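You operate a simulated robot arm through the tools that you are given. There is no shell and no other tool. Be economical: measure what you need, move in short steps, check, and stop when the job is done.

The job below is to be done with a simulated two-armed robot. You get a single attempt, and the scene is never put back.

Task
Hold the probe jar, unscrew its cap and pack the green probe in it.
Fine: cap on the block mat, probe out of the probe strip into the jar, then cap screwed back on.

The check looks at the end state, three seconds after you hand in, the way a careful person would. Anything else that was tipped, shoved, dropped, spilled or broken makes it a failure. Lids that push on must go on centred and level and be pressed home; caps that screw on are set level and turned clockwise until they are tight.

Robot
Two 7-joint arms with two-finger parallel grippers on one trunk, on a base that drives. Base frame: it is fixed to the floor where the robot stands at the start and does not move with it; the origin is under the middle of the robot, x ahead of it, y to its left, z up; the surface under the hand at the start is at about z = 75. Readings come in cm, degrees, newtons and seconds.
The left shoulder is at the start at [7, 16.3, 109.5], the right one opposite. With the tool pointing down near the work surface each hand reaches from about 38 to 88 cm from the robot's upright axis, wherever it stands, measured 20 degrees to its own side. Places, roughly: inside of the probe jar [50, -20, 80]; top of the block mat [60, -20, 80]. Payload 3.43 kg a hand.
The TCP of each hand is the grasp point between the finger pads, 3.4 cm short of the fingertips. In the tool frame z runs along the fingers and y along their closing line. Largest opening 12.8 cm; finger width 2.4, thickness 1.2; the body of the gripper, 4.8 by 13 cm, starts 9.6 cm behind the TCP.
Orientation is told as [roll, pitch, yaw] about the base's x, y, z axes, in that order, counted from this pose: with the fingers straight down and closing along the base's y, the tool's x points along the base's -x, its y along +y and its z along -z.

Tools
- The arms move only by the tool jog_arm. It takes "left_steps", "right_steps" or both (then of equal length, played together; a hand with none holds still); each is a list of rows, each a list of 7 numbers: the turn, a rotation vector about the tool's x, y, z in degrees, then the shift along the tool's x, y, z in cm, then the finger opening in cm, from 0 to 12.8. In form: [[wx, wy, wz, x, y, z, fingers], ...]. A call has 1 to 10 rows; each row shifts and turns the commanded pose from where the row before left it, along the tool's axes as they then stand. Each row takes 0.2 s and may step no farther than 5 cm and 8.6 degrees from the row before; otherwise, or with a gripper value out of range, the whole call is refused. Where a pose cannot be reached the arm comes as near as it can. A force on the tool above 90 N (or 10 N above the force at the start of the call, whichever is more), or a blocked arm, ends the call early, and 0.2 s more pass. The fingers move at their own pace (about 15.3 cm/s each) and stop on an object; they squeeze with about 30 N. The grip force told is the motor's: it shows also when the fingers shut on nothing. Time passes only in rows, and 0.2 s behind the last, so rows that do not move let the fingers close. The reply holds the time, the measured pose of the TCP, the force on the tool along the base axes, the opening and the grip force, in the units named above and with some noise, with the torque about the TCP (base axes, N m) and any sound that the robot's microphone picked up.
- Cameras (640 x 400 px; columns grow to the right, rows downward): "scene" is now at [12.13, -5.64, 132.79]; the picture's right is [-0.54, -0.84, 0.00], its down [-0.48, 0.31, -0.82] and it looks along [0.69, -0.44, -0.57] (base axes); focal length 275 px, centre (320, 200). "left" rides on the left gripper at [7.6, 1.1, -16] in its tool frame; the picture's right is [-0.15, 0.99, 0.00], its down [-0.88, -0.13, -0.46] and it looks along [-0.45, -0.07, 0.89] (tool axes); focal length 234 px, centre (320, 200). "right" rides on the right gripper at [7.6, -1.1, -16] in its tool frame; the picture's right is [0.15, 0.99, 0.00], its down [-0.88, 0.13, -0.46] and it looks along [-0.45, 0.07, 0.89] (tool axes); focal length 234 px, centre (320, 200). There is no depth. A picture from a camera that has moved, and an enlarged one, comes with that camera's place and axes in the base frame and with its lens. The place of the scene camera against the robot may be out by one fixed shift of up to 1.8 cm in any direction.
- capture(camera): a new picture of that camera. It takes no simulated time.
- move_column(by): slides the trunk up (or, below 0, down) by that many cm; the arms and the scene camera ride with it, the base frame stays. It gives what a move gives, with no picture.
- roll_base(legs): drives the robot by 1 to 6 legs, each [ahead, left, turn to the left] in cm, cm and degrees, along the robot's own axes; the way and the turn of a leg run together, so that a leg with both is an arc; at most 150 cm and 180 degrees a leg. The arms and the cameras ride along, it lands a little off, and it stops where it bumps. It gives what a move gives.
- head_to(pan, tilt): turns the head with the scene camera to pan (to the left, within 86 degrees either way) and tilt (down, from -29 to 69), counted from straight ahead of the robot. It gives what a move gives.
- enlarge(camera, box): a new picture of the part [left, top, right, bottom] of that camera's present view, enlarged. It takes no simulated time.
- job_done(): hands the job in; it is judged then, once.

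Work in short steps. Places have to be worked out from the pictures, the camera data and where the tool is seen: move nearer, look again, correct. Check each grasp and each placing, and mend what went wrong. You have 120 turns and 88 pictures in all, those below and enlarged ones among them. Open the grippers and draw the arms clear of the work before you hand the job in, unless the task says otherwise; then end with one line.

The tools are called after "Emit:" as a command line: name --argument value ..., lists and objects as JSON in quotes. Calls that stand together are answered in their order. jog_arm: Moves the arms, as the interface text tells. Its arguments: {"type":"object","properties":{"left_steps":{"type":"array"},"right_steps":{"type":"array"}},"required":[]} The other tools are called the same way: move_column (by) slides the trunk up or down; roll_base (legs) drives the base; head_to (pan, tilt) turns the head that bears the scene camera; capture (camera) takes a picture; enlarge (camera, box) takes an enlarged picture of a part of a camera's view; job_done () hands the job in.

At the start:

```text
time_s: 0.0
left_eef_pos: [56.8, -5.42, 112.64]
left_orientation: [0.0, 0.0, 0.0]
left_force: [-1.0, 0.2, -0.8]
left_moment: [0.01, 0.02, 0.0]
left_opening: 12.8
left_gripper_force: 0.0
right_eef_pos: [37.1, -47.33, 106.97]
right_orientation: [0.0, 0.0, 0.2]
right_force: [-0.2, -0.2, 0.5]
right_moment: [0.0, 0.01, 0.0]
right_opening: 12.76
right_gripper_force: 0.0
trunk travel left (down, up): [-57.5, 36.5]
robot x, y, heading: [-0.25, 0.14, 0.0]
head pan, tilt: [-32.7, 34.8]
```

scene: 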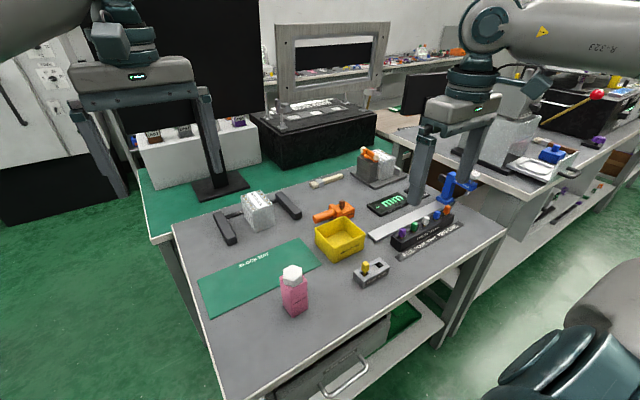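
right: 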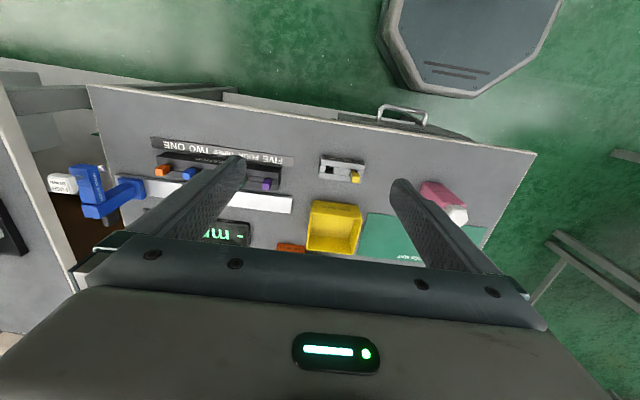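
left: 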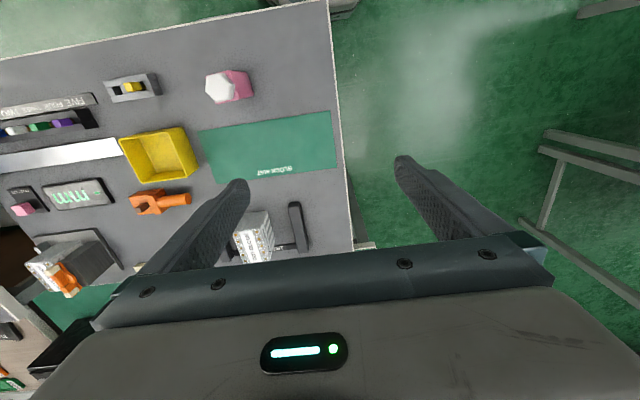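

The pink jar with a white cap stands in front of the green block mat, and the probe strip is to the right. I'll zoom in on both.

Emit:
enlarge --camera "scene" --box '[190, 220, 350, 320]'

Emit:
enlarge --camera "scene" --box '[340, 180, 500, 280]'

Emit:
enlarge --camera "right" --box '[120, 110, 360, 260]'

```text
4.00 times, centred on (270, 270) of scene
camera zoom: at [12.13, -5.64, 132.79], right [-0.54, -0.84, 0.0], down [-0.48, 0.31, -0.82], along [0.69, -0.44, -0.57], focal length 1100 px, centre (520, -80)
```

zoom: 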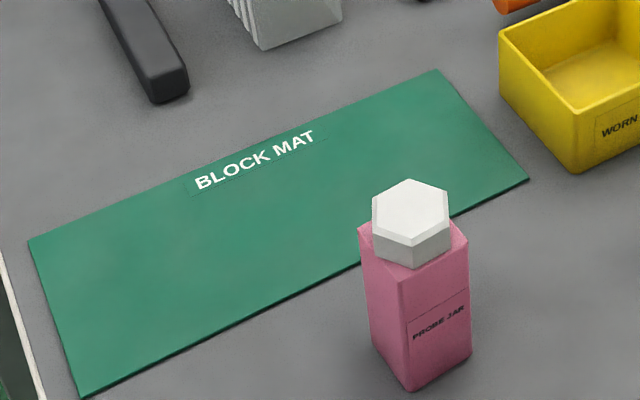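

```text
4.00 times, centred on (420, 230) of scene
camera zoom: at [12.13, -5.64, 132.79], right [-0.54, -0.84, 0.0], down [-0.48, 0.31, -0.82], along [0.69, -0.44, -0.57], focal length 1100 px, centre (-80, 80)
```

zoom: 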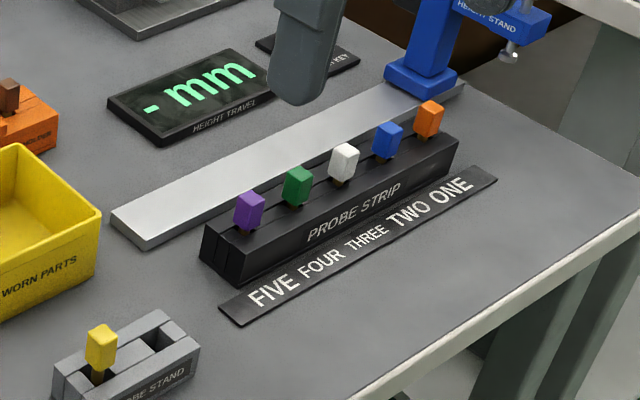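

```text
2.67 times, centred on (240, 185) of right
camera zoom: at [29.53, -48.35, 122.92], right [-0.15, 0.99, 0.0], down [0.88, 0.13, 0.46], along [0.45, 0.07, -0.89], focal length 624 px, centre (533, 240)
```

zoom: 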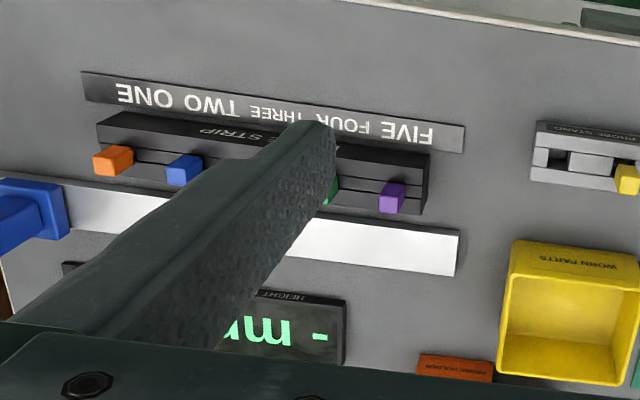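

The jar sits at about (48.5, -21.8): body top z≈85, cap top z≈87.5, square body about 4.5 cm wide. The left hand will hold it from its +y side, so I start by yawing it +90°.

Emit:
jog_arm --left_steps '[[0, 0, -8.5, 0, 0, 0, 12.8], [0, 0, -8.5, 0, 0, 0, 12.8], [0, 0, -8.5, 0, 0, 0, 12.8], [0, 0, -8.5, 0, 0, 0, 12.8], [0, 0, -8.5, 0, 0, 0, 12.8], [0, 0, -8.5, 0, 0, 0, 12.8], [0, 0, -8.5, 0, 0, 0, 12.8], [0, 0, -8.5, 0, 0, 0, 12.8], [0, 0, -8.5, 0, 0, 0, 12.8], [0, 0, -8.5, 0, 0, 0, 12.8]]'

```text
time_s: 2.2
left_eef_pos: [56.88, -5.5, 112.52]
left_orientation: [-0.1, -0.1, 85.2]
left_force: [0.1, 0.9, 0.4]
left_moment: [0.0, 0.02, -0.02]
left_opening: 12.76
left_gripper_force: 0.1
right_eef_pos: [37.19, -47.3, 106.93]
right_orientation: [0.1, 0.0, 0.0]
right_force: [-0.8, -0.6, 0.2]
right_moment: [-0.02, 0.0, -0.01]
right_opening: 12.79
right_gripper_force: 0.1
trunk travel left (down, up): [-57.5, 36.5]
robot x, y, heading: [-0.3, 0.07, 0.0]
head pan, tilt: [-32.7, 34.8]
```

Yaw worked. Next I finish the yaw and tilt the fingers toward -y.

Emit:
jog_arm --left_steps '[[0, 0, -4.8, 0, 0, 0, 12.8], [0, 8, 0, 0, 0, 0, 12.8], [0, 8, 0, 0, 0, 0, 12.8], [0, 8, 0, 0, 0, 0, 12.8], [0, 8, 0, 0, 0, 0, 12.8], [0, 8, 0, 0, 0, 0, 12.8], [0, 8, 0, 0, 0, 0, 12.8], [0, 8, 0, 0, 0, 0, 12.8], [0, 8, 0, 0, 0, 0, 12.8]]'

```text
time_s: 4.2
left_eef_pos: [56.95, -5.49, 112.57]
left_orientation: [0.0, 64.2, 89.8]
left_force: [0.6, -0.6, -0.2]
left_moment: [0.0, -0.01, -0.04]
left_opening: 12.81
left_gripper_force: 0.1
right_eef_pos: [37.17, -47.18, 107.02]
right_orientation: [0.0, 0.0, 0.1]
right_force: [-0.6, -0.2, 0.0]
right_moment: [-0.02, 0.03, 0.01]
right_opening: 12.79
right_gripper_force: 0.0
trunk travel left (down, up): [-57.5, 36.5]
robot x, y, heading: [0.14, -0.36, -0.2]
head pan, tilt: [-32.7, 34.8]
```

Take a left-camera look from the tilted pose before going down.

Emit:
capture --camera "left"

Emit:
capture --camera "scene"

```text
81 pictures are left
camera left: at [55.85, 5.49, 126.53], right [-0.99, 0.07, -0.13], down [0.13, 0.79, -0.59], along [0.07, -0.61, -0.79], focal length 234 px, centre (320, 200)
```

left: 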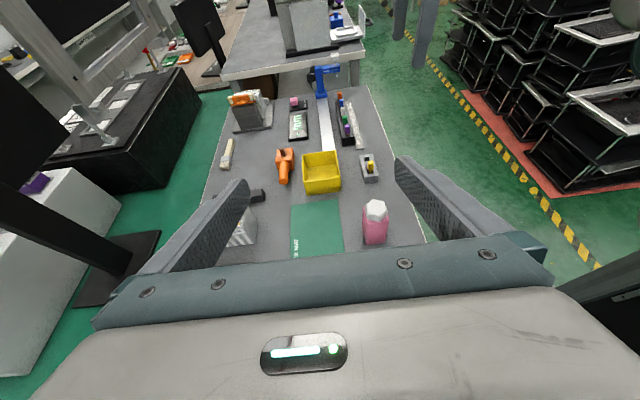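

```text
80 pictures are left
camera scene: at [12.18, -5.55, 132.8], right [-0.54, -0.84, 0.0], down [-0.48, 0.31, -0.82], along [0.69, -0.44, -0.57], focal length 275 px, centre (320, 200)
```

scene: 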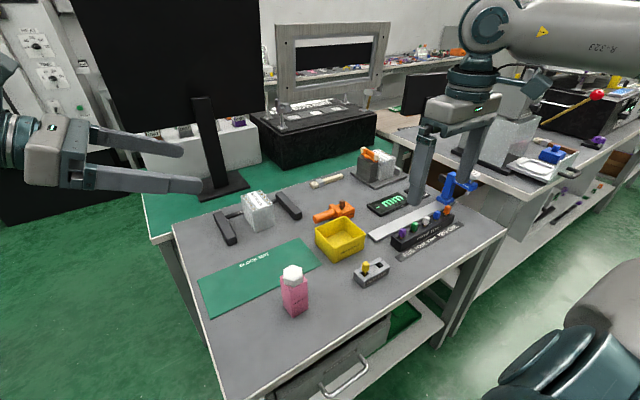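

Jar center estimates agree at about (48.3, -21.3). I'll move the left hand to the pre-grasp at (48.3, -8, 82).

Emit:
jog_arm --left_steps '[[0, 0, 0, -3.78, 1.23, 2.23, 12.8], [0, 0, 0, -3.78, 1.23, 2.23, 12.8], [0, 0, 0, -3.78, 1.23, 2.23, 12.8], [0, 0, 0, -3.78, 1.23, 2.23, 12.8], [0, 0, 0, -3.78, 1.23, 2.23, 12.8], [0, 0, 0, -3.78, 1.23, 2.23, 12.8], [0, 0, 0, -3.78, 1.23, 2.23, 12.8]]'

Emit:
capture --camera "left"

```text
time_s: 5.8
left_eef_pos: [47.93, -7.72, 82.13]
left_orientation: [-0.1, 64.2, 89.8]
left_force: [-0.1, 0.0, 1.4]
left_moment: [-0.01, -0.02, 0.0]
left_opening: 12.8
left_gripper_force: 0.1
right_eef_pos: [37.1, -47.26, 106.96]
right_orientation: [0.0, 0.0, 0.1]
right_force: [0.0, -0.5, 0.0]
right_moment: [0.04, 0.02, -0.04]
right_opening: 12.8
right_gripper_force: 0.1
trunk travel left (down, up): [-57.5, 36.5]
robot x, y, heading: [0.3, 0.09, -0.1]
head pan, tilt: [-32.7, 34.8]
```

```text
79 pictures are left
camera left: at [46.87, 3.29, 96.05], right [-0.99, 0.07, -0.13], down [0.13, 0.79, -0.59], along [0.07, -0.6, -0.79], focal length 234 px, centre (320, 200)
```

left: 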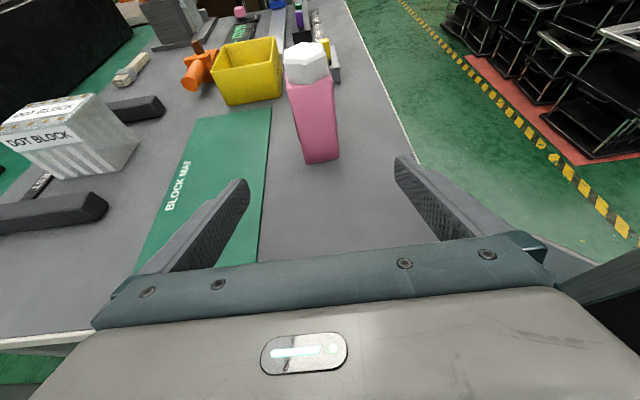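

Cap top z≈86.7, jar center about (48.2, -21). Advance the open fingers around the jar to TCP (48.2, -20.8, 80).

Emit:
jog_arm --left_steps '[[0, 0, 0, 0.95, -0.06, 3.18, 12.8], [0, 0, 0, 0.95, -0.06, 3.18, 12.8], [0, 0, 0, 0.95, -0.06, 3.18, 12.8], [0, 0, 0, 0.95, -0.06, 3.18, 12.8]]'

Emit:
capture --camera "left"

Emit:
capture --camera "scene"

```text
time_s: 6.8
left_eef_pos: [48.47, -21.02, 79.84]
left_orientation: [0.1, 64.0, 89.9]
left_force: [0.3, 0.2, 0.4]
left_moment: [-0.03, -0.01, -0.01]
left_opening: 12.78
left_gripper_force: 0.1
right_eef_pos: [37.05, -47.38, 106.77]
right_orientation: [0.1, 0.0, 0.1]
right_force: [-1.4, 0.3, 0.0]
right_moment: [0.0, 0.0, -0.02]
right_opening: 12.81
right_gripper_force: 0.1
trunk travel left (down, up): [-57.5, 36.5]
robot x, y, heading: [-0.03, 0.39, -0.2]
head pan, tilt: [-32.7, 34.8]
```

```text
78 pictures are left
camera left: at [47.39, -10.11, 93.71], right [-0.99, 0.07, -0.13], down [0.13, 0.8, -0.59], along [0.06, -0.6, -0.8], focal length 234 px, centre (320, 200)
```

left: 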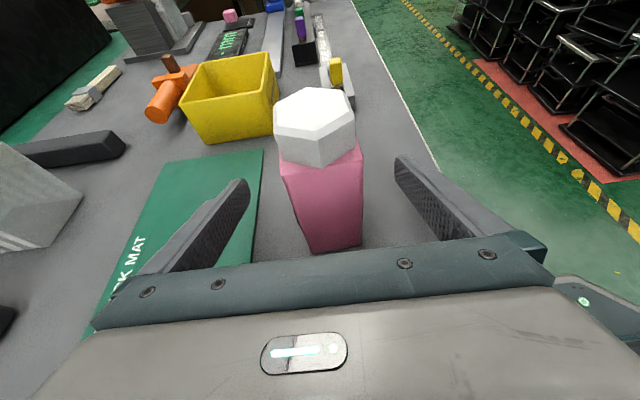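

```text
77 pictures are left
camera scene: at [12.14, -5.73, 132.79], right [-0.54, -0.84, 0.0], down [-0.48, 0.31, -0.82], along [0.69, -0.44, -0.57], focal length 275 px, centre (320, 200)
```

scene: 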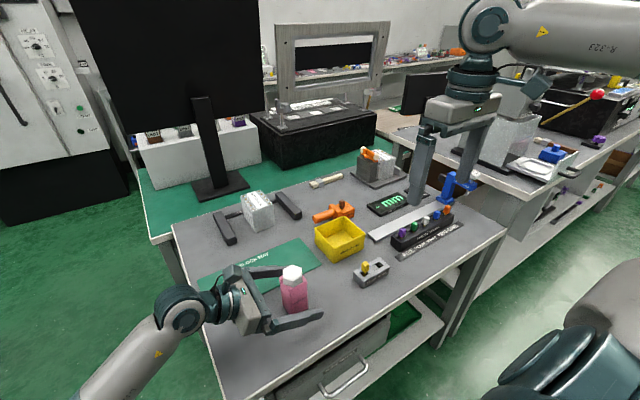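

Jar center x≈47.8, so I shift 0.6 cm toward -x and close on the jar.

Emit:
jog_arm --left_steps '[[0, 0, 0, 0, 0.6, 0, 12.8], [0, 0, 0, 0, 0, 0, 8], [0, 0, 0, 0, 0, 0, 5.5], [0, 0, 0, 0, 0, 0, 4], [0, 0, 0, 0, 0, 0, 2.5], [0, 0, 0, 0, 0, 0, 2.5]]'

Emit:
capture --camera "left"

```text
time_s: 8.2
left_eef_pos: [47.76, -20.96, 79.91]
left_orientation: [0.0, 64.1, 89.9]
left_force: [1.1, 0.2, 1.1]
left_moment: [-0.03, 0.03, 0.0]
left_opening: 4.45
left_gripper_force: 30.3
right_eef_pos: [36.95, -47.31, 107.04]
right_orientation: [0.1, 0.0, 0.1]
right_force: [0.3, -0.5, 0.1]
right_moment: [0.01, 0.0, -0.01]
right_opening: 12.82
right_gripper_force: 0.1
trunk travel left (down, up): [-57.5, 36.5]
robot x, y, heading: [-0.29, -0.04, 0.0]
head pan, tilt: [-32.7, 34.8]
```

```text
76 pictures are left
camera left: at [46.72, -10.02, 93.77], right [-0.99, 0.07, -0.13], down [0.13, 0.8, -0.59], along [0.06, -0.6, -0.8], focal length 234 px, centre (320, 200)
```

left: 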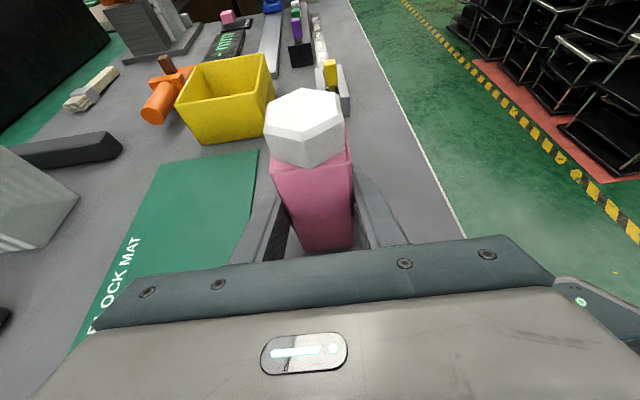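

The jar is held (4.45 cm, 30 N). I bring the right hand above the cap at a safe height.

Emit:
jog_arm --right_steps '[[0, 0, 0, -1.8, 4.3, 0.5, 8], [0, 0, 0, -1.8, 4.3, 0.5, 8], [0, 0, 0, -1.8, 4.3, 0.5, 8], [0, 0, 0, -1.8, 4.3, 0.5, 8], [0, 0, 0, -1.8, 4.3, 0.5, 8], [0, 0, 0, -1.8, 4.3, 0.5, 8]]'

Emit:
capture --camera "right"

Emit:
capture --camera "scene"

```text
time_s: 9.6
left_eef_pos: [47.78, -20.92, 79.87]
left_orientation: [0.1, 64.0, 89.8]
left_force: [0.3, 1.2, 3.0]
left_moment: [0.17, 0.07, -0.05]
left_opening: 4.46
left_gripper_force: 29.9
right_eef_pos: [47.93, -21.13, 103.97]
right_orientation: [-0.1, 0.1, 0.0]
right_force: [-0.6, 1.1, 0.8]
right_moment: [-0.01, -0.01, -0.01]
right_opening: 8.02
right_gripper_force: 0.1
trunk travel left (down, up): [-57.5, 36.5]
robot x, y, heading: [-0.21, -0.09, 0.3]
head pan, tilt: [-32.7, 34.8]
```

```text
75 pictures are left
camera right: at [40.31, -22.2, 119.98], right [-0.15, 0.99, 0.0], down [0.88, 0.13, 0.45], along [0.45, 0.07, -0.89], focal length 234 px, centre (320, 200)
```

right: 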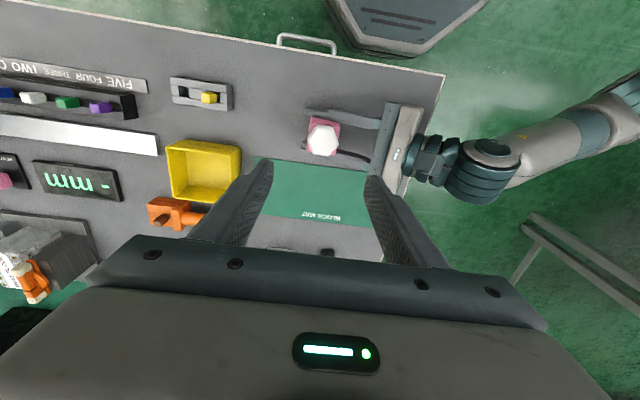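

```text
74 pictures are left
camera scene: at [12.24, -5.44, 132.79], right [-0.54, -0.84, 0.0], down [-0.48, 0.31, -0.82], along [0.69, -0.44, -0.57], focal length 275 px, centre (320, 200)
```

scene: 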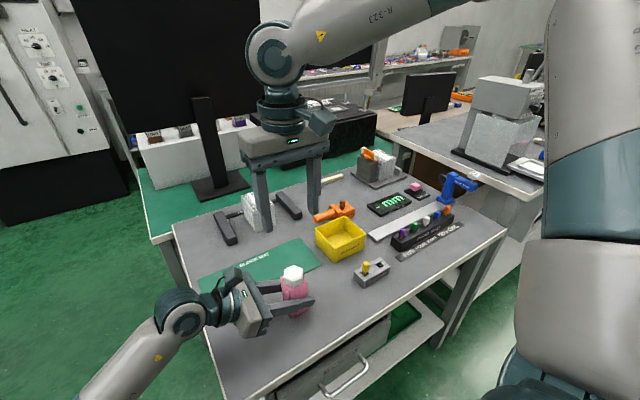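

Get an enlarged view of the cap from above to find its centre and hex orientation.

Emit:
enlarge --camera "right" --box '[288, 110, 352, 150]'

Emit:
enlarge --camera "left" --box '[250, 70, 378, 150]'

```text
10.00 times, centred on (320, 130) of right
camera zoom: at [40.31, -22.2, 119.98], right [-0.15, 0.99, 0.0], down [0.88, 0.13, 0.45], along [0.45, 0.07, -0.89], focal length 2342 px, centre (320, 900)
```

zoom: 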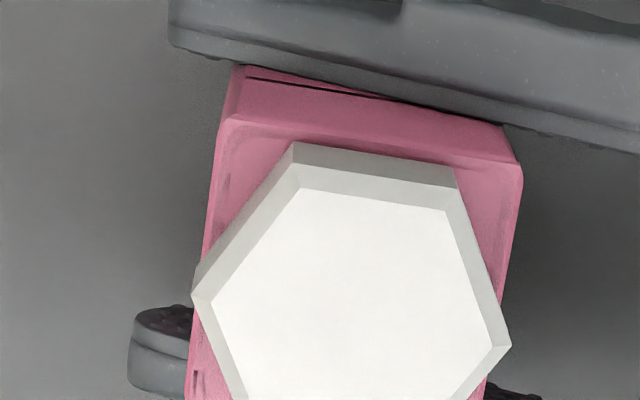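

```text
5.00 times, centred on (314, 110) of left
camera zoom: at [46.79, -9.89, 93.75], right [-0.99, 0.07, -0.13], down [0.13, 0.79, -0.59], along [0.06, -0.6, -0.79], focal length 1171 px, centre (350, 650)
```

zoom: 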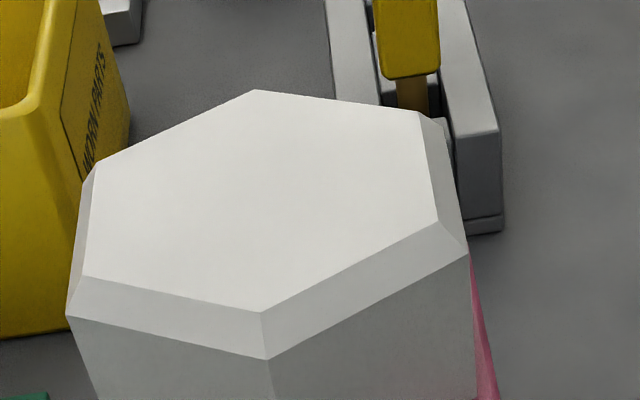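

The hex has vertices roughly along ±y and flats facing ±x, about 1° off. Its centre is about (47.85, -20.5), top z≈87.3. I rotate the right hand to yaw -89 to grip those flats, which leaves a long counter-clockwise sweep.

Emit:
jog_arm --right_steps '[[0, 0, 0, 0, 0.65, 0, 8], [0, 0, 8.5, 0, 0, 0, 8], [0, 0, 8.5, 0, 0, 0, 8], [0, 0, 8.5, 0, 0, 0, 8], [0, 0, 8.5, 0, 0, 0, 8], [0, 0, 8.5, 0, 0, 0, 8], [0, 0, 8.5, 0, 0, 0, 8], [0, 0, 8.5, 0, 0, 0, 8], [0, 0, 8.5, 0, 0, 0, 8], [0, 0, 8.5, 0, 0, 0, 8]]'

Emit:
jog_arm --right_steps '[[0, 0, 8.5, 0, 0, 2, 6], [0, 0, 4, 0, 0, 3, 6], [0, 0, 0, 0, 0, 3, 6]]'

Emit:
capture --camera "right"

```text
time_s: 11.8
left_eef_pos: [47.8, -21.03, 79.88]
left_orientation: [0.0, 64.0, 89.8]
left_force: [-0.2, 0.9, 1.1]
left_moment: [0.0, 0.04, 0.0]
left_opening: 4.45
left_gripper_force: 29.7
right_eef_pos: [47.83, -20.9, 103.99]
right_orientation: [0.0, 0.0, -76.6]
right_force: [0.2, -0.1, 0.7]
right_moment: [-0.02, 0.02, 0.02]
right_opening: 8.01
right_gripper_force: 0.0
trunk travel left (down, up): [-57.5, 36.5]
robot x, y, heading: [0.31, 0.17, 0.3]
head pan, tilt: [-32.7, 34.8]
```

```text
time_s: 12.6
left_eef_pos: [47.83, -21.02, 79.76]
left_orientation: [0.0, 64.0, 89.8]
left_force: [-0.9, -0.3, 1.0]
left_moment: [-0.03, 0.0, 0.04]
left_opening: 4.45
left_gripper_force: 29.8
right_eef_pos: [47.85, -20.59, 95.88]
right_orientation: [0.0, 0.2, -89.0]
right_force: [-0.7, 0.2, 0.1]
right_moment: [0.01, 0.02, -0.04]
right_opening: 6.01
right_gripper_force: 0.1
trunk travel left (down, up): [-57.5, 36.5]
robot x, y, heading: [-0.17, -0.25, 0.0]
head pan, tilt: [-32.7, 34.8]
```

```text
71 pictures are left
camera right: at [46.63, -13.03, 111.85], right [0.99, 0.16, 0.0], down [0.15, -0.88, 0.45], along [0.07, -0.45, -0.89], focal length 234 px, centre (320, 200)
```

right: 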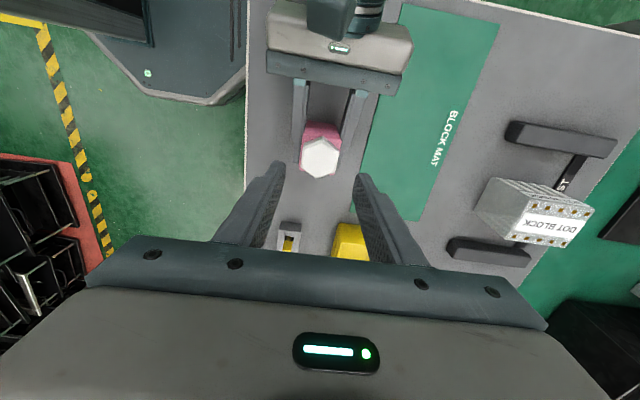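

Cap centre measured again at (47.75, -20.45). I lower the open fingers to TCP z≈89.0, so the tips sit around 85.6, then look from the left camera.

Emit:
jog_arm --right_steps '[[0, 0, 0, 0.12, -0.1, 3, 6], [0, 0, 0, 0, 0, 3, 6], [0, 0, 0, 0, 0, 0.8, 6]]'

Emit:
enlarge --camera "left" --box '[218, 60, 410, 180]'

```text
time_s: 13.4
left_eef_pos: [47.76, -21.04, 79.87]
left_orientation: [0.0, 63.9, 89.7]
left_force: [0.6, -0.8, 0.1]
left_moment: [-0.13, 0.01, 0.02]
left_opening: 4.45
left_gripper_force: 30.2
right_eef_pos: [47.71, -20.47, 89.09]
right_orientation: [-0.1, 0.0, -88.9]
right_force: [0.6, -0.5, 0.5]
right_moment: [0.03, 0.01, -0.01]
right_opening: 5.99
right_gripper_force: 0.0
trunk travel left (down, up): [-57.5, 36.5]
robot x, y, heading: [-0.14, -0.27, -0.2]
head pan, tilt: [-32.7, 34.8]
```

```text
3.33 times, centred on (314, 120) of left
camera zoom: at [46.74, -10.03, 93.76], right [-0.99, 0.07, -0.13], down [0.13, 0.8, -0.59], along [0.06, -0.6, -0.8], focal length 781 px, centre (340, 467)
```

zoom: 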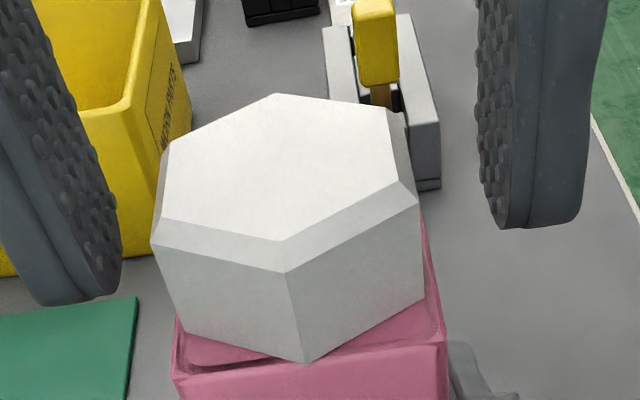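

The cap runs z≈85.5–87.6 and the tips are just above the shoulder, so I close on the cap.

Emit:
jog_arm --right_steps '[[0, 0, 0, 0, 0, 0, 4.8], [0, 0, 0, 0, 0, 0, 4], [0, 0, 0, 0, 0, 0, 2.5], [0, 0, 0, 0, 0, 0, 2.5]]'

Emit:
enlarge --camera "left" --box '[218, 60, 410, 180]'

```text
time_s: 14.4
left_eef_pos: [47.7, -20.93, 79.89]
left_orientation: [0.0, 63.9, 89.7]
left_force: [-9.6, 1.6, 1.9]
left_moment: [-0.15, -0.38, 0.01]
left_opening: 4.44
left_gripper_force: 30.2
right_eef_pos: [47.61, -20.69, 89.13]
right_orientation: [0.0, 0.0, -89.0]
right_force: [8.6, -2.1, -1.9]
right_moment: [-0.11, -0.38, 0.01]
right_opening: 4.84
right_gripper_force: 30.1
trunk travel left (down, up): [-57.5, 36.5]
robot x, y, heading: [0.02, 0.13, 0.0]
head pan, tilt: [-32.7, 34.8]
```

```text
3.33 times, centred on (314, 120) of left
camera zoom: at [46.68, -10.03, 93.76], right [-0.99, 0.07, -0.13], down [0.13, 0.79, -0.59], along [0.06, -0.6, -0.8], focal length 781 px, centre (340, 467)
```

zoom: 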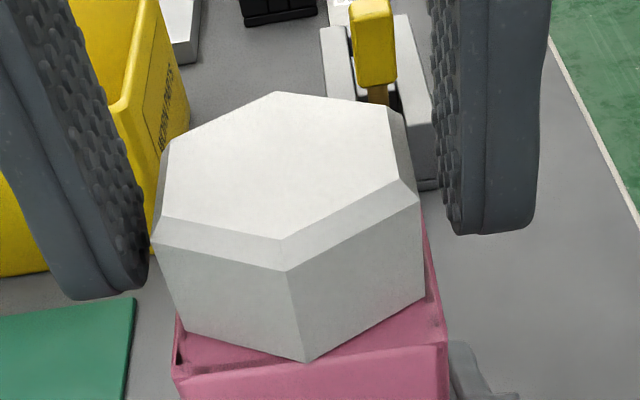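

Opening 4.84 exceeds the cap's ~3.9 flats. The ±9 N x-forces show only the +x finger touching, so I shift +0.45 in x while closing.

Emit:
jog_arm --right_steps '[[0, 0, 0, 0, 0, 0, 5.4], [0, 0, 0, 0, 0.4, 0, 5.4], [0, 0, 0, 0, 0, 0, 4.4], [0, 0, 0, 0, 0, 0, 3.5], [0, 0, 0, 0, 0, 0, 2.5]]'

Emit:
enlarge --camera "left" --box '[218, 60, 410, 180]'

```text
time_s: 15.6
left_eef_pos: [48.0, -20.89, 79.89]
left_orientation: [0.0, 64.0, 89.9]
left_force: [19.3, -3.9, 0.2]
left_moment: [0.13, 0.74, -0.01]
left_opening: 4.46
left_gripper_force: 30.0
right_eef_pos: [48.04, -20.58, 89.02]
right_orientation: [-0.2, 0.0, -88.9]
right_force: [-18.2, 5.2, 1.6]
right_moment: [0.19, 0.87, 0.01]
right_opening: 4.85
right_gripper_force: 29.9
trunk travel left (down, up): [-57.5, 36.5]
robot x, y, heading: [0.23, 0.17, -0.0]
head pan, tilt: [-32.7, 34.8]
```

```text
3.33 times, centred on (314, 120) of left
camera zoom: at [46.83, -9.98, 93.76], right [-0.99, 0.06, -0.13], down [0.13, 0.8, -0.59], along [0.07, -0.6, -0.8], focal length 781 px, centre (340, 467)
```

zoom: 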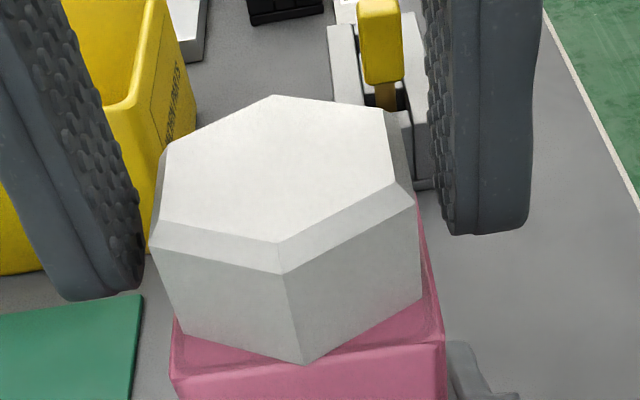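

The opening again reads 4.85 with both sides loaded, so the grip is real and contact is at the tips. I shift back 0.27 cm to null the side force, then test a small counter-clockwise turn.

Emit:
jog_arm --right_steps '[[0, 0, 0, 0, -0.27, 0, 2.5], [0, 0, -6, 0, 0, 0, 2.5], [0, 0, -6, 0, 0, 0, 2.5], [0, 0, -6, 0, 0, 0, 2.5]]'

Emit:
enlarge --camera "left" --box '[218, 60, 410, 180]'

```text
time_s: 16.6
left_eef_pos: [47.82, -20.97, 79.83]
left_orientation: [0.1, 64.0, 89.9]
left_force: [13.3, -2.5, -0.1]
left_moment: [0.03, 0.67, -0.07]
left_opening: 4.44
left_gripper_force: 30.0
right_eef_pos: [47.85, -20.67, 89.2]
right_orientation: [-0.1, 0.0, -70.9]
right_force: [-14.1, 1.5, -0.9]
right_moment: [0.09, 0.62, -0.06]
right_opening: 4.83
right_gripper_force: 29.7
trunk travel left (down, up): [-57.5, 36.5]
robot x, y, heading: [-0.26, 0.17, 0.3]
head pan, tilt: [-32.7, 34.8]
```

```text
3.33 times, centred on (314, 120) of left
camera zoom: at [46.73, -10.02, 93.76], right [-0.99, 0.07, -0.13], down [0.13, 0.8, -0.59], along [0.06, -0.6, -0.8], focal length 781 px, centre (340, 467)
```

zoom: 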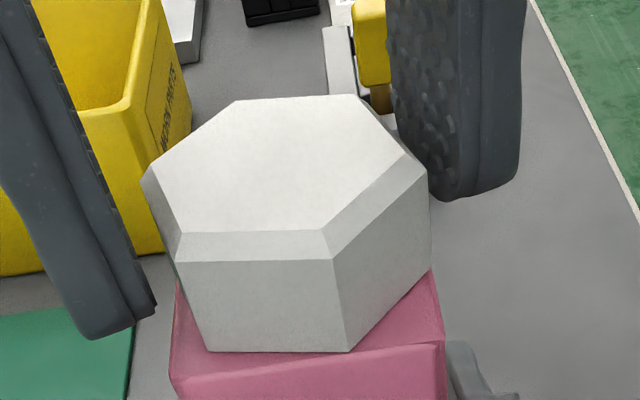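

The cap turns with the hand. I continue counter-clockwise, bleeding off the side force a little.

Emit:
jog_arm --right_steps '[[0, 0, -8, 0.06, -0.19, 0, 2.5], [0, 0, -8, 0, 0, 0, 2.5], [0, 0, -8, 0, 0, 0, 2.5], [0, 0, -8, 0, 0, 0, 2.5], [0, 0, -8, 0, 0, 0, 2.5], [0, 0, -8, 0, 0, 0, 2.5], [0, 0, -8, 0, 0, 0, 2.5], [0, 0, -8, 0, 0, 0, 2.5]]'

Emit:
enlarge --camera "left" --box '[218, 60, 410, 180]'

```text
time_s: 18.4
left_eef_pos: [47.79, -20.91, 79.81]
left_orientation: [0.1, 64.0, 89.9]
left_force: [-4.2, 12.1, -0.1]
left_moment: [-0.76, -0.14, -0.01]
left_opening: 4.45
left_gripper_force: 30.0
right_eef_pos: [47.66, -20.77, 89.21]
right_orientation: [0.1, 0.0, -6.8]
right_force: [2.8, -12.1, 3.7]
right_moment: [-0.5, -0.12, -0.01]
right_opening: 4.83
right_gripper_force: 30.0
trunk travel left (down, up): [-57.5, 36.5]
robot x, y, heading: [-0.22, -0.27, -0.1]
head pan, tilt: [-32.7, 34.8]
```

```text
3.33 times, centred on (314, 120) of left
camera zoom: at [46.69, -10.01, 93.76], right [-0.99, 0.07, -0.13], down [0.13, 0.8, -0.59], along [0.06, -0.6, -0.8], focal length 781 px, centre (340, 467)
```

zoom: 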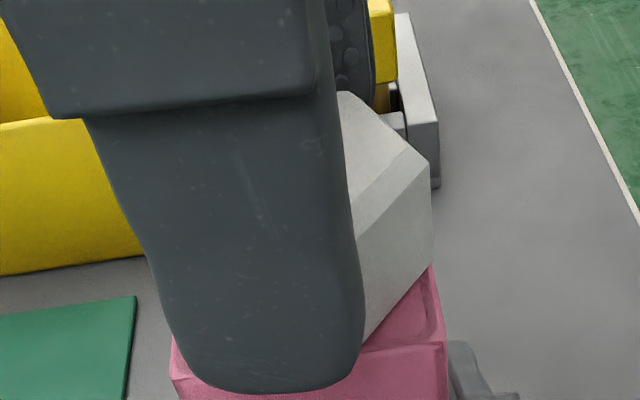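

Cap keeps turning and the forces are small. I correct -0.15 in y and continue with a slight rise.

Emit:
jog_arm --right_steps '[[0, 0, -8.5, 0, -0.15, -0.02, 2.5], [0, 0, -8.5, 0, 0, -0.02, 2.5], [0, 0, -8.5, 0, 0, -0.02, 2.5], [0, 0, -8.5, 0, 0, -0.02, 2.5], [0, 0, -8.5, 0, 0, -0.02, 2.5], [0, 0, -8.5, 0, 0, -0.02, 2.5], [0, 0, -8.5, 0, 0, -0.02, 2.5], [0, 0, -8.5, 0, 0, -0.02, 2.5], [0, 0, -8.5, 0, 0, -0.02, 2.5], [0, 0, -8.5, 0, 0, -0.02, 2.5]]'

Emit:
enlarge --camera "left" --box '[218, 60, 410, 180]'

```text
time_s: 20.6
left_eef_pos: [47.75, -20.86, 79.73]
left_orientation: [0.1, 64.0, 90.0]
left_force: [-7.9, -0.2, -4.6]
left_moment: [0.03, -0.18, -0.04]
left_opening: 4.48
left_gripper_force: 29.8
right_eef_pos: [44.68, -18.31, 88.73]
right_orientation: [-0.4, 0.3, 77.8]
right_force: [5.7, 6.7, 17.7]
right_moment: [0.0, -0.47, 0.18]
right_opening: 2.75
right_gripper_force: 1.9
right hand out of reach, approached as far as the arm can: row 10
trunk travel left (down, up): [-57.5, 36.5]
robot x, y, heading: [-0.36, 0.0, -0.1]
head pan, tilt: [-32.7, 34.8]
```

```text
3.33 times, centred on (314, 120) of left
camera zoom: at [46.76, -9.73, 93.73], right [-0.99, 0.06, -0.13], down [0.13, 0.79, -0.59], along [0.07, -0.6, -0.79], focal length 781 px, centre (340, 467)
```

zoom: 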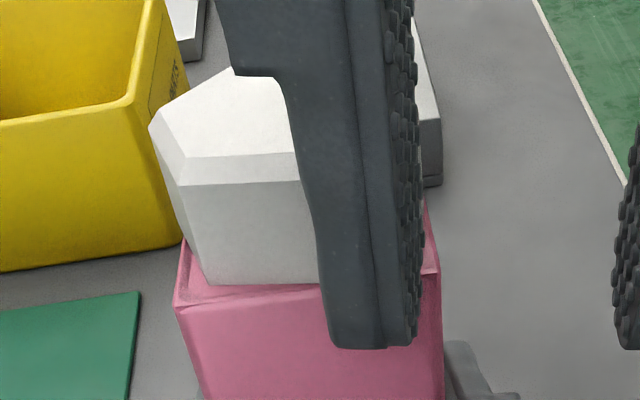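

Near the wrist limit (yaw ≈ +77) the hand slipped off the cap. I raise it straight up, away from the jar, and look.

Emit:
jog_arm --right_steps '[[0, 0, 0, 0, 0, -1, 2.8], [0, 0, 0, 0, 0, -2, 2.8], [0, 0, 0, 0, 0, -4, 2.8], [0, 0, 0, 0, 0, -4, 6]]'

Emit:
enlarge --camera "left" --box '[186, 40, 442, 260]'

Emit:
capture --camera "right"

```text
time_s: 21.6
left_eef_pos: [47.8, -20.95, 79.87]
left_orientation: [0.0, 64.0, 89.9]
left_force: [-0.5, -0.2, 0.9]
left_moment: [-0.01, 0.08, -0.02]
left_opening: 4.45
left_gripper_force: 30.1
right_eef_pos: [43.45, -17.69, 99.39]
right_orientation: [-0.1, 0.2, 77.8]
right_force: [0.6, 0.4, -0.2]
right_moment: [-0.01, 0.02, -0.02]
right_opening: 6.03
right_gripper_force: 0.0
right hand out of reach, approached as far as the arm can: row 1, 3
trunk travel left (down, up): [-57.5, 36.5]
robot x, y, heading: [0.02, 0.19, 0.0]
head pan, tilt: [-32.7, 34.8]
```

```text
1.82 times, centred on (314, 150) of left
camera zoom: at [46.72, -9.99, 93.76], right [-0.99, 0.07, -0.13], down [0.13, 0.8, -0.59], along [0.06, -0.6, -0.8], focal length 426 px, centre (331, 291)
```

zoom: 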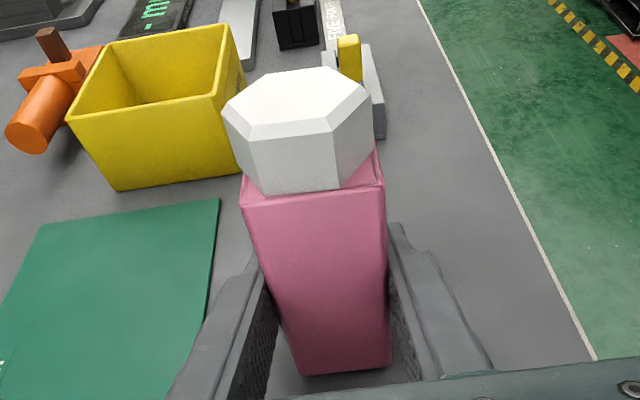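

```text
63 pictures are left
camera right: at [43.01, -25.14, 115.33], right [-1.0, 0.06, 0.0], down [0.06, 0.89, 0.45], along [0.03, 0.45, -0.89], focal length 234 px, centre (320, 200)
```

right: 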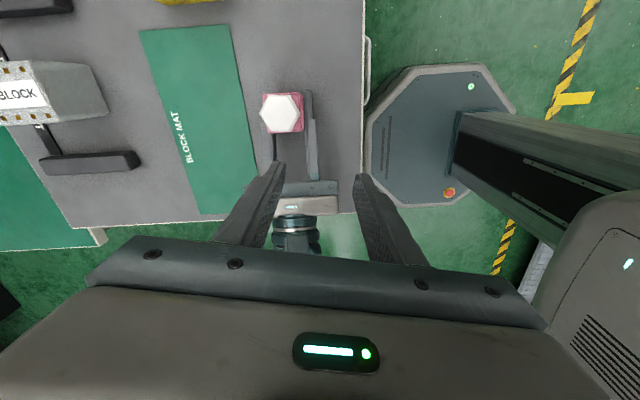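

The jar is undisturbed and the cap is still seated, just turned. I wind the right wrist back clockwise (free in air) for the next stroke.

Emit:
jog_arm --right_steps '[[0, 0, 8.5, 0, 0, -1, 6], [0, 0, 8.5, 0, 0, -1, 6], [0, 0, 8.5, 0, 0, 0, 6], [0, 0, 8.5, 0, 0, 0, 6], [0, 0, 8.5, 0, 0, 0, 6], [0, 0, 8.5, 0, 0, 0, 6], [0, 0, 8.5, 0, 0, 0, 6], [0, 0, 8.5, 0, 0, 0, 6], [0, 0, 8.5, 0, 0, 0, 6], [0, 0, 1, 0, 0, 0, 6]]'

```text
time_s: 23.8
left_eef_pos: [47.8, -21.04, 79.76]
left_orientation: [0.0, 64.0, 89.9]
left_force: [-0.5, -0.7, -0.1]
left_moment: [0.01, 0.04, 0.0]
left_opening: 4.45
left_gripper_force: 30.3
right_eef_pos: [43.76, -17.6, 101.37]
right_orientation: [0.2, 0.1, 0.5]
right_force: [0.3, 1.1, -0.1]
right_moment: [-0.04, -0.01, 0.01]
right_opening: 6.0
right_gripper_force: 0.1
trunk travel left (down, up): [-57.5, 36.5]
robot x, y, heading: [0.06, 0.01, -0.0]
head pan, tilt: [-32.7, 34.8]
```

Move over the cap at (47.75, -20.8) and take an enlarged picture.

Emit:
jog_arm --right_steps '[[0, 0, 0, -4, -3.2, 0, 6], [0, 0, 0, 0, 0, 0, 6]]'

Emit:
enlarge --camera "right" --box '[280, 100, 360, 150]'

```text
refused: row 1 steps farther than a row can; nothing moved
```

```text
8.00 times, centred on (320, 125) of right
camera zoom: at [36.27, -18.81, 117.41], right [-0.15, 0.99, 0.0], down [0.88, 0.14, 0.46], along [0.45, 0.07, -0.89], focal length 1873 px, centre (320, 800)
```

zoom: 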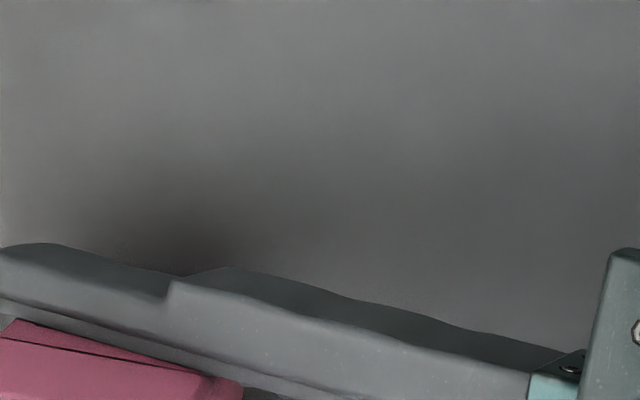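

Step was slightly too long; I repeat it split in two.

Emit:
jog_arm --right_steps '[[0, 0, 0, -2, -1.6, 0, 6], [0, 0, 0, -2, -1.6, 0, 6], [0, 0, 0, 0, 0, 0, 6]]'

Emit:
enlarge --camera "right" --box '[272, 100, 368, 160]'

```text
time_s: 24.6
left_eef_pos: [47.74, -20.97, 79.92]
left_orientation: [0.0, 64.0, 89.8]
left_force: [-0.6, 0.3, -0.6]
left_moment: [-0.01, 0.03, 0.0]
left_opening: 4.46
left_gripper_force: 29.3
right_eef_pos: [47.94, -20.95, 101.5]
right_orientation: [0.0, -0.1, 0.5]
right_force: [0.7, 0.8, 0.0]
right_moment: [-0.02, 0.0, 0.0]
right_opening: 5.98
right_gripper_force: 0.1
trunk travel left (down, up): [-57.5, 36.5]
robot x, y, heading: [-0.12, 0.1, 0.0]
head pan, tilt: [-32.7, 34.8]
```

```text
6.67 times, centred on (320, 130) of right
camera zoom: at [40.33, -22.13, 117.48], right [-0.16, 0.99, 0.0], down [0.88, 0.14, 0.46], along [0.45, 0.07, -0.89], focal length 1561 px, centre (320, 667)
```

zoom: 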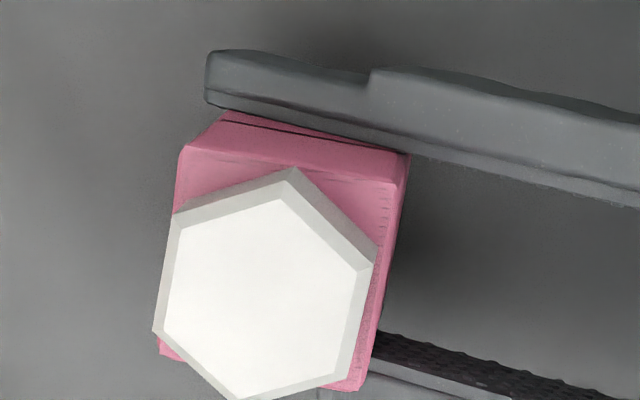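

The jar appears shifted about 1 cm in -y within the left grip and maybe leaning. I check with the scene camera.

Emit:
enlarge --camera "scene" --box '[230, 240, 358, 320]'

Emit:
capture --camera "right"

```text
5.00 times, centred on (294, 280) of scene
camera zoom: at [12.13, -5.61, 132.79], right [-0.54, -0.84, 0.0], down [-0.48, 0.31, -0.82], along [0.69, -0.44, -0.57], focal length 1375 px, centre (450, -200)
```

zoom: 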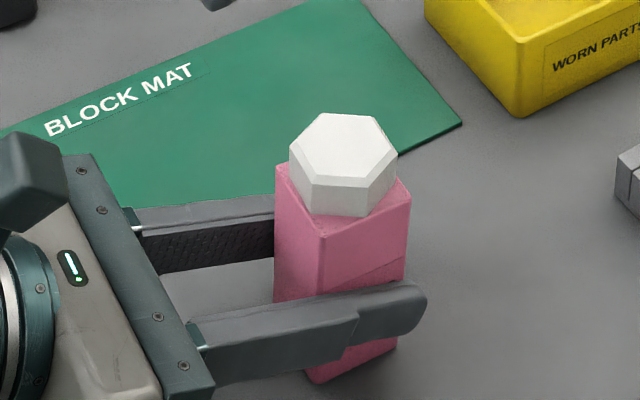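

```text
59 pictures are left
camera right: at [40.33, -22.13, 117.48], right [-0.16, 0.99, 0.0], down [0.88, 0.14, 0.46], along [0.45, 0.07, -0.89], focal length 234 px, centre (320, 200)
```

right: 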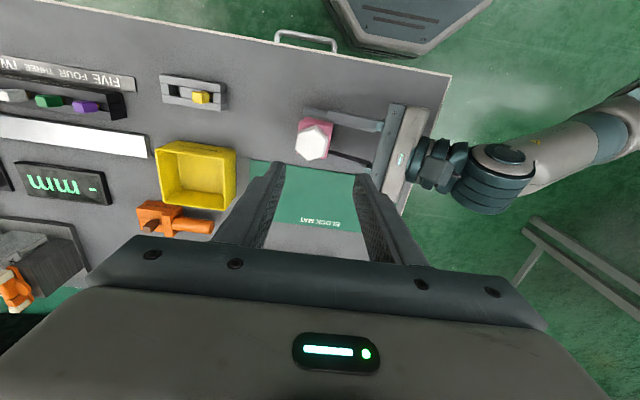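

The jar has tilted about 4° in the left grip. I open the left fingers a little so it settles upright, then regrasp.

Emit:
jog_arm --left_steps '[[0, 0, 0, 0, 0, 0, 4.8], [0, 0, 0, 0, 0, 0, 5.2], [0, 0, 0, 0, 0, 0, 6.5], [0, 0, 0, 0, 0, 0, 6.5]]'

Emit:
capture --camera "left"

Emit:
enlarge --camera "right" --box '[272, 100, 368, 160]'

```text
time_s: 25.6
left_eef_pos: [47.82, -20.96, 79.87]
left_orientation: [0.0, 64.0, 89.8]
left_force: [-0.2, -0.4, 0.3]
left_moment: [0.01, -0.03, 0.03]
left_opening: 6.5
left_gripper_force: 0.0
right_eef_pos: [48.02, -20.97, 101.5]
right_orientation: [-0.1, 0.0, 0.6]
right_force: [0.0, 0.4, -0.1]
right_moment: [0.03, 0.0, 0.03]
right_opening: 6.0
right_gripper_force: 0.0
trunk travel left (down, up): [-57.5, 36.5]
robot x, y, heading: [0.24, -0.06, -0.0]
head pan, tilt: [-32.7, 34.8]
```

```text
58 pictures are left
camera left: at [46.72, -10.02, 93.76], right [-0.99, 0.07, -0.13], down [0.13, 0.8, -0.59], along [0.06, -0.6, -0.8], focal length 234 px, centre (320, 200)
```

left: 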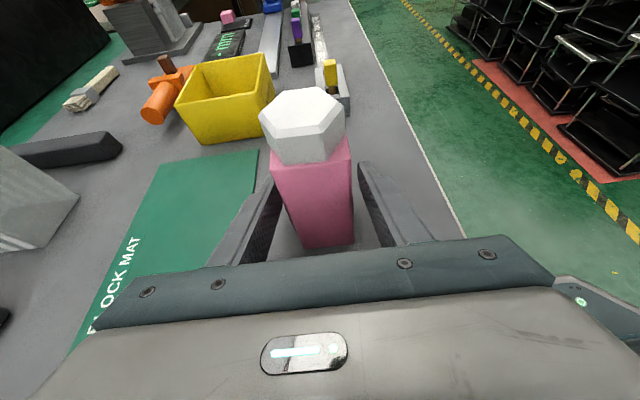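

```text
6.67 times, centred on (320, 130) of right
camera zoom: at [40.33, -22.14, 117.47], right [-0.16, 0.99, 0.0], down [0.88, 0.14, 0.46], along [0.45, 0.07, -0.89], focal length 1561 px, centre (320, 667)
```

zoom: 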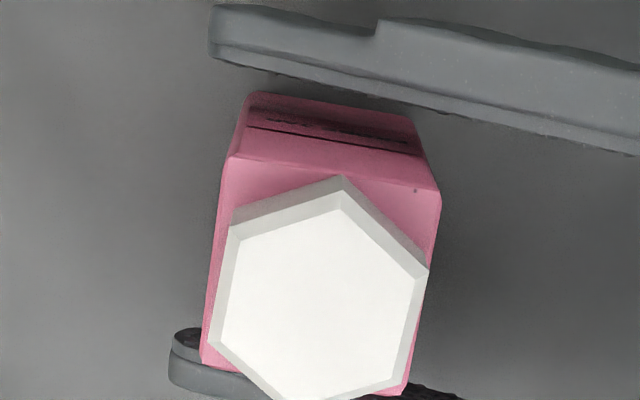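

The jar is upright again, centred at (47.75, -21.0), with hex flats now matching yaw -61.7 or -121.7. I regrip 1 cm higher with the left and swing the right toward yaw -121.7 in the air.

Emit:
jog_arm --left_steps '[[0, 0, 0, 0.9, 0.05, -0.44, 6.5], [0, 0, 0, 0, 0, 0, 5.5], [0, 0, 0, 0, 0, 0, 4.8], [0, 0, 0, 0, 0, 0, 4], [0, 0, 0, 0, 0, 0, 2.5], [0, 0, 0, 0, 0, 0, 2.5], [0, 0, 0, 0, 0, 0, 2.5], [0, 0, 0, 0, 0, 0, 2.5]]' --right_steps '[[0, 0, 8.4, 0, 0, 0, 6], [0, 0, 8.4, 0, 0, 0, 6], [0, 0, 8.4, 0, 0, 0, 6], [0, 0, 8.4, 0, 0, 0, 6], [0, 0, 8.4, 0, 0, 0, 6], [0, 0, 8.4, 0, 0, 0, 6], [0, 0, 8.4, 0, 0, 0, 6], [0, 0, 8.4, 0, 0, 0, 6]]'

Emit:
jog_arm --right_steps '[[0, 0, 8, 0, 0, 0, 6], [0, 0, 8, 0, 0, 0, 6], [0, 0, 8, 0, 0, 0, 6], [0, 0, 8, 0, 0, 0, 6], [0, 0, 8, 0, 0, 0, 6], [0, 0, 8, 0, 0, 0, 6], [0, 0, 7.1, 0, 0, 0, 6], [0, 0, 0, 0, 0, 0, 6]]'

Emit:
enlarge --camera "right" --box '[272, 100, 368, 160]'

```text
time_s: 27.4
left_eef_pos: [47.96, -20.98, 80.87]
left_orientation: [0.0, 64.0, 89.9]
left_force: [0.5, 1.0, 1.1]
left_moment: [0.04, -0.01, -0.01]
left_opening: 4.44
left_gripper_force: 29.8
right_eef_pos: [47.95, -20.84, 101.44]
right_orientation: [0.0, 0.0, -66.8]
right_force: [-0.1, -0.3, 1.1]
right_moment: [0.0, 0.03, 0.01]
right_opening: 6.01
right_gripper_force: 0.0
trunk travel left (down, up): [-57.5, 36.5]
robot x, y, heading: [-0.13, 0.2, -0.2]
head pan, tilt: [-32.7, 34.8]
```

```text
time_s: 29.2
left_eef_pos: [47.85, -20.98, 80.82]
left_orientation: [0.1, 64.0, 89.8]
left_force: [1.4, -0.3, 1.2]
left_moment: [0.0, -0.01, 0.02]
left_opening: 4.46
left_gripper_force: 30.1
right_eef_pos: [47.85, -20.87, 101.41]
right_orientation: [0.0, 0.1, -121.8]
right_force: [-0.3, -0.8, 0.1]
right_moment: [0.01, -0.01, -0.01]
right_opening: 6.0
right_gripper_force: 0.1
trunk travel left (down, up): [-57.5, 36.5]
robot x, y, heading: [-0.08, 0.08, -0.2]
head pan, tilt: [-32.7, 34.8]
```

```text
6.67 times, centred on (320, 130) of right
camera zoom: at [50.87, -13.79, 117.44], right [0.92, -0.4, 0.0], down [-0.35, -0.82, 0.46], along [-0.18, -0.42, -0.89], focal length 1561 px, centre (320, 667)
```

zoom: 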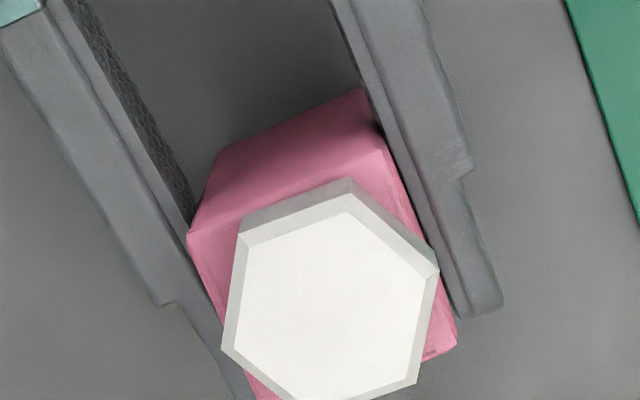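

Yaw -121.8 is reachable and the TCP is centred over the cap. I lower to z 89.1 and close.

Emit:
jog_arm --right_steps '[[0, 0, 0, 0, 0, 4, 6], [0, 0, 0, 0, 0, 4, 6], [0, 0, 0, 0, 0, 3, 6], [0, 0, 0, 0, 0, 1.3, 6], [0, 0, 0, 0, 0, 0, 5.2], [0, 0, 0, 0, 0, 0, 4.6], [0, 0, 0, 0, 0, 0, 2.5], [0, 0, 0, 0, 0, 0, 2.5]]'

Emit:
enlarge --camera "left" --box '[218, 60, 410, 180]'

```text
time_s: 31.0
left_eef_pos: [47.76, -20.93, 80.66]
left_orientation: [-0.1, 64.1, 89.8]
left_force: [-0.5, -0.4, 1.6]
left_moment: [-0.05, 0.05, 0.0]
left_opening: 4.46
left_gripper_force: 29.6
right_eef_pos: [47.83, -20.86, 89.35]
right_orientation: [-0.1, 0.0, -121.7]
right_force: [-0.5, -0.6, -1.3]
right_moment: [-0.01, -0.01, 0.01]
right_opening: 4.82
right_gripper_force: 30.5
trunk travel left (down, up): [-57.5, 36.5]
robot x, y, heading: [-0.09, -0.16, -0.0]
head pan, tilt: [-32.7, 34.8]
```

```text
3.33 times, centred on (314, 120) of left
camera zoom: at [46.71, -10.05, 94.7], right [-0.99, 0.07, -0.13], down [0.13, 0.8, -0.59], along [0.06, -0.6, -0.8], focal length 781 px, centre (340, 467)
```

zoom: 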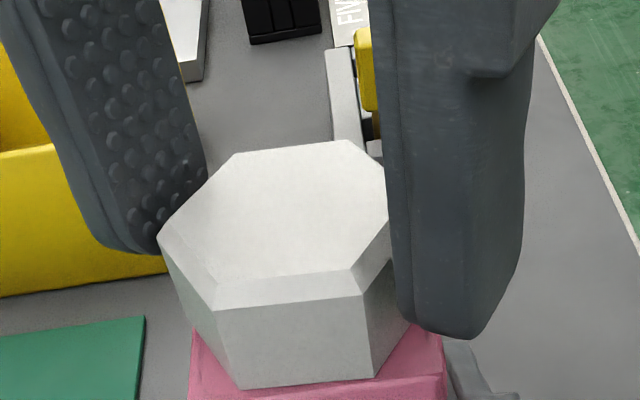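

Clean grip (4.82, forces near zero). Turn counter-clockwise 80°.

Emit:
jog_arm --right_steps '[[0, 0, -8, 0, 0, -0.01, 2.5], [0, 0, -8, 0, 0, -0.01, 2.5], [0, 0, -8, 0, 0, -0.01, 2.5], [0, 0, -8, 0, 0, -0.01, 2.5], [0, 0, -8, 0, 0, -0.01, 2.5], [0, 0, -8, 0, 0, -0.01, 2.5], [0, 0, -8, 0, 0, -0.01, 2.5], [0, 0, -8, 0, 0, -0.01, 2.5], [0, 0, -8, 0, 0, -0.01, 2.5], [0, 0, -8, 0, 0, -0.01, 2.5]]'

```text
time_s: 33.2
left_eef_pos: [47.73, -21.01, 80.79]
left_orientation: [0.0, 63.9, 89.7]
left_force: [2.1, 4.1, 1.4]
left_moment: [-0.15, 0.16, 0.05]
left_opening: 4.45
left_gripper_force: 30.2
right_eef_pos: [47.77, -20.91, 89.21]
right_orientation: [0.0, 0.1, -41.7]
right_force: [-4.3, -4.6, 0.8]
right_moment: [-0.16, 0.11, -0.02]
right_opening: 4.83
right_gripper_force: 29.8
trunk travel left (down, up): [-57.5, 36.5]
robot x, y, heading: [0.05, -0.2, 0.1]
head pan, tilt: [-32.7, 34.8]
```

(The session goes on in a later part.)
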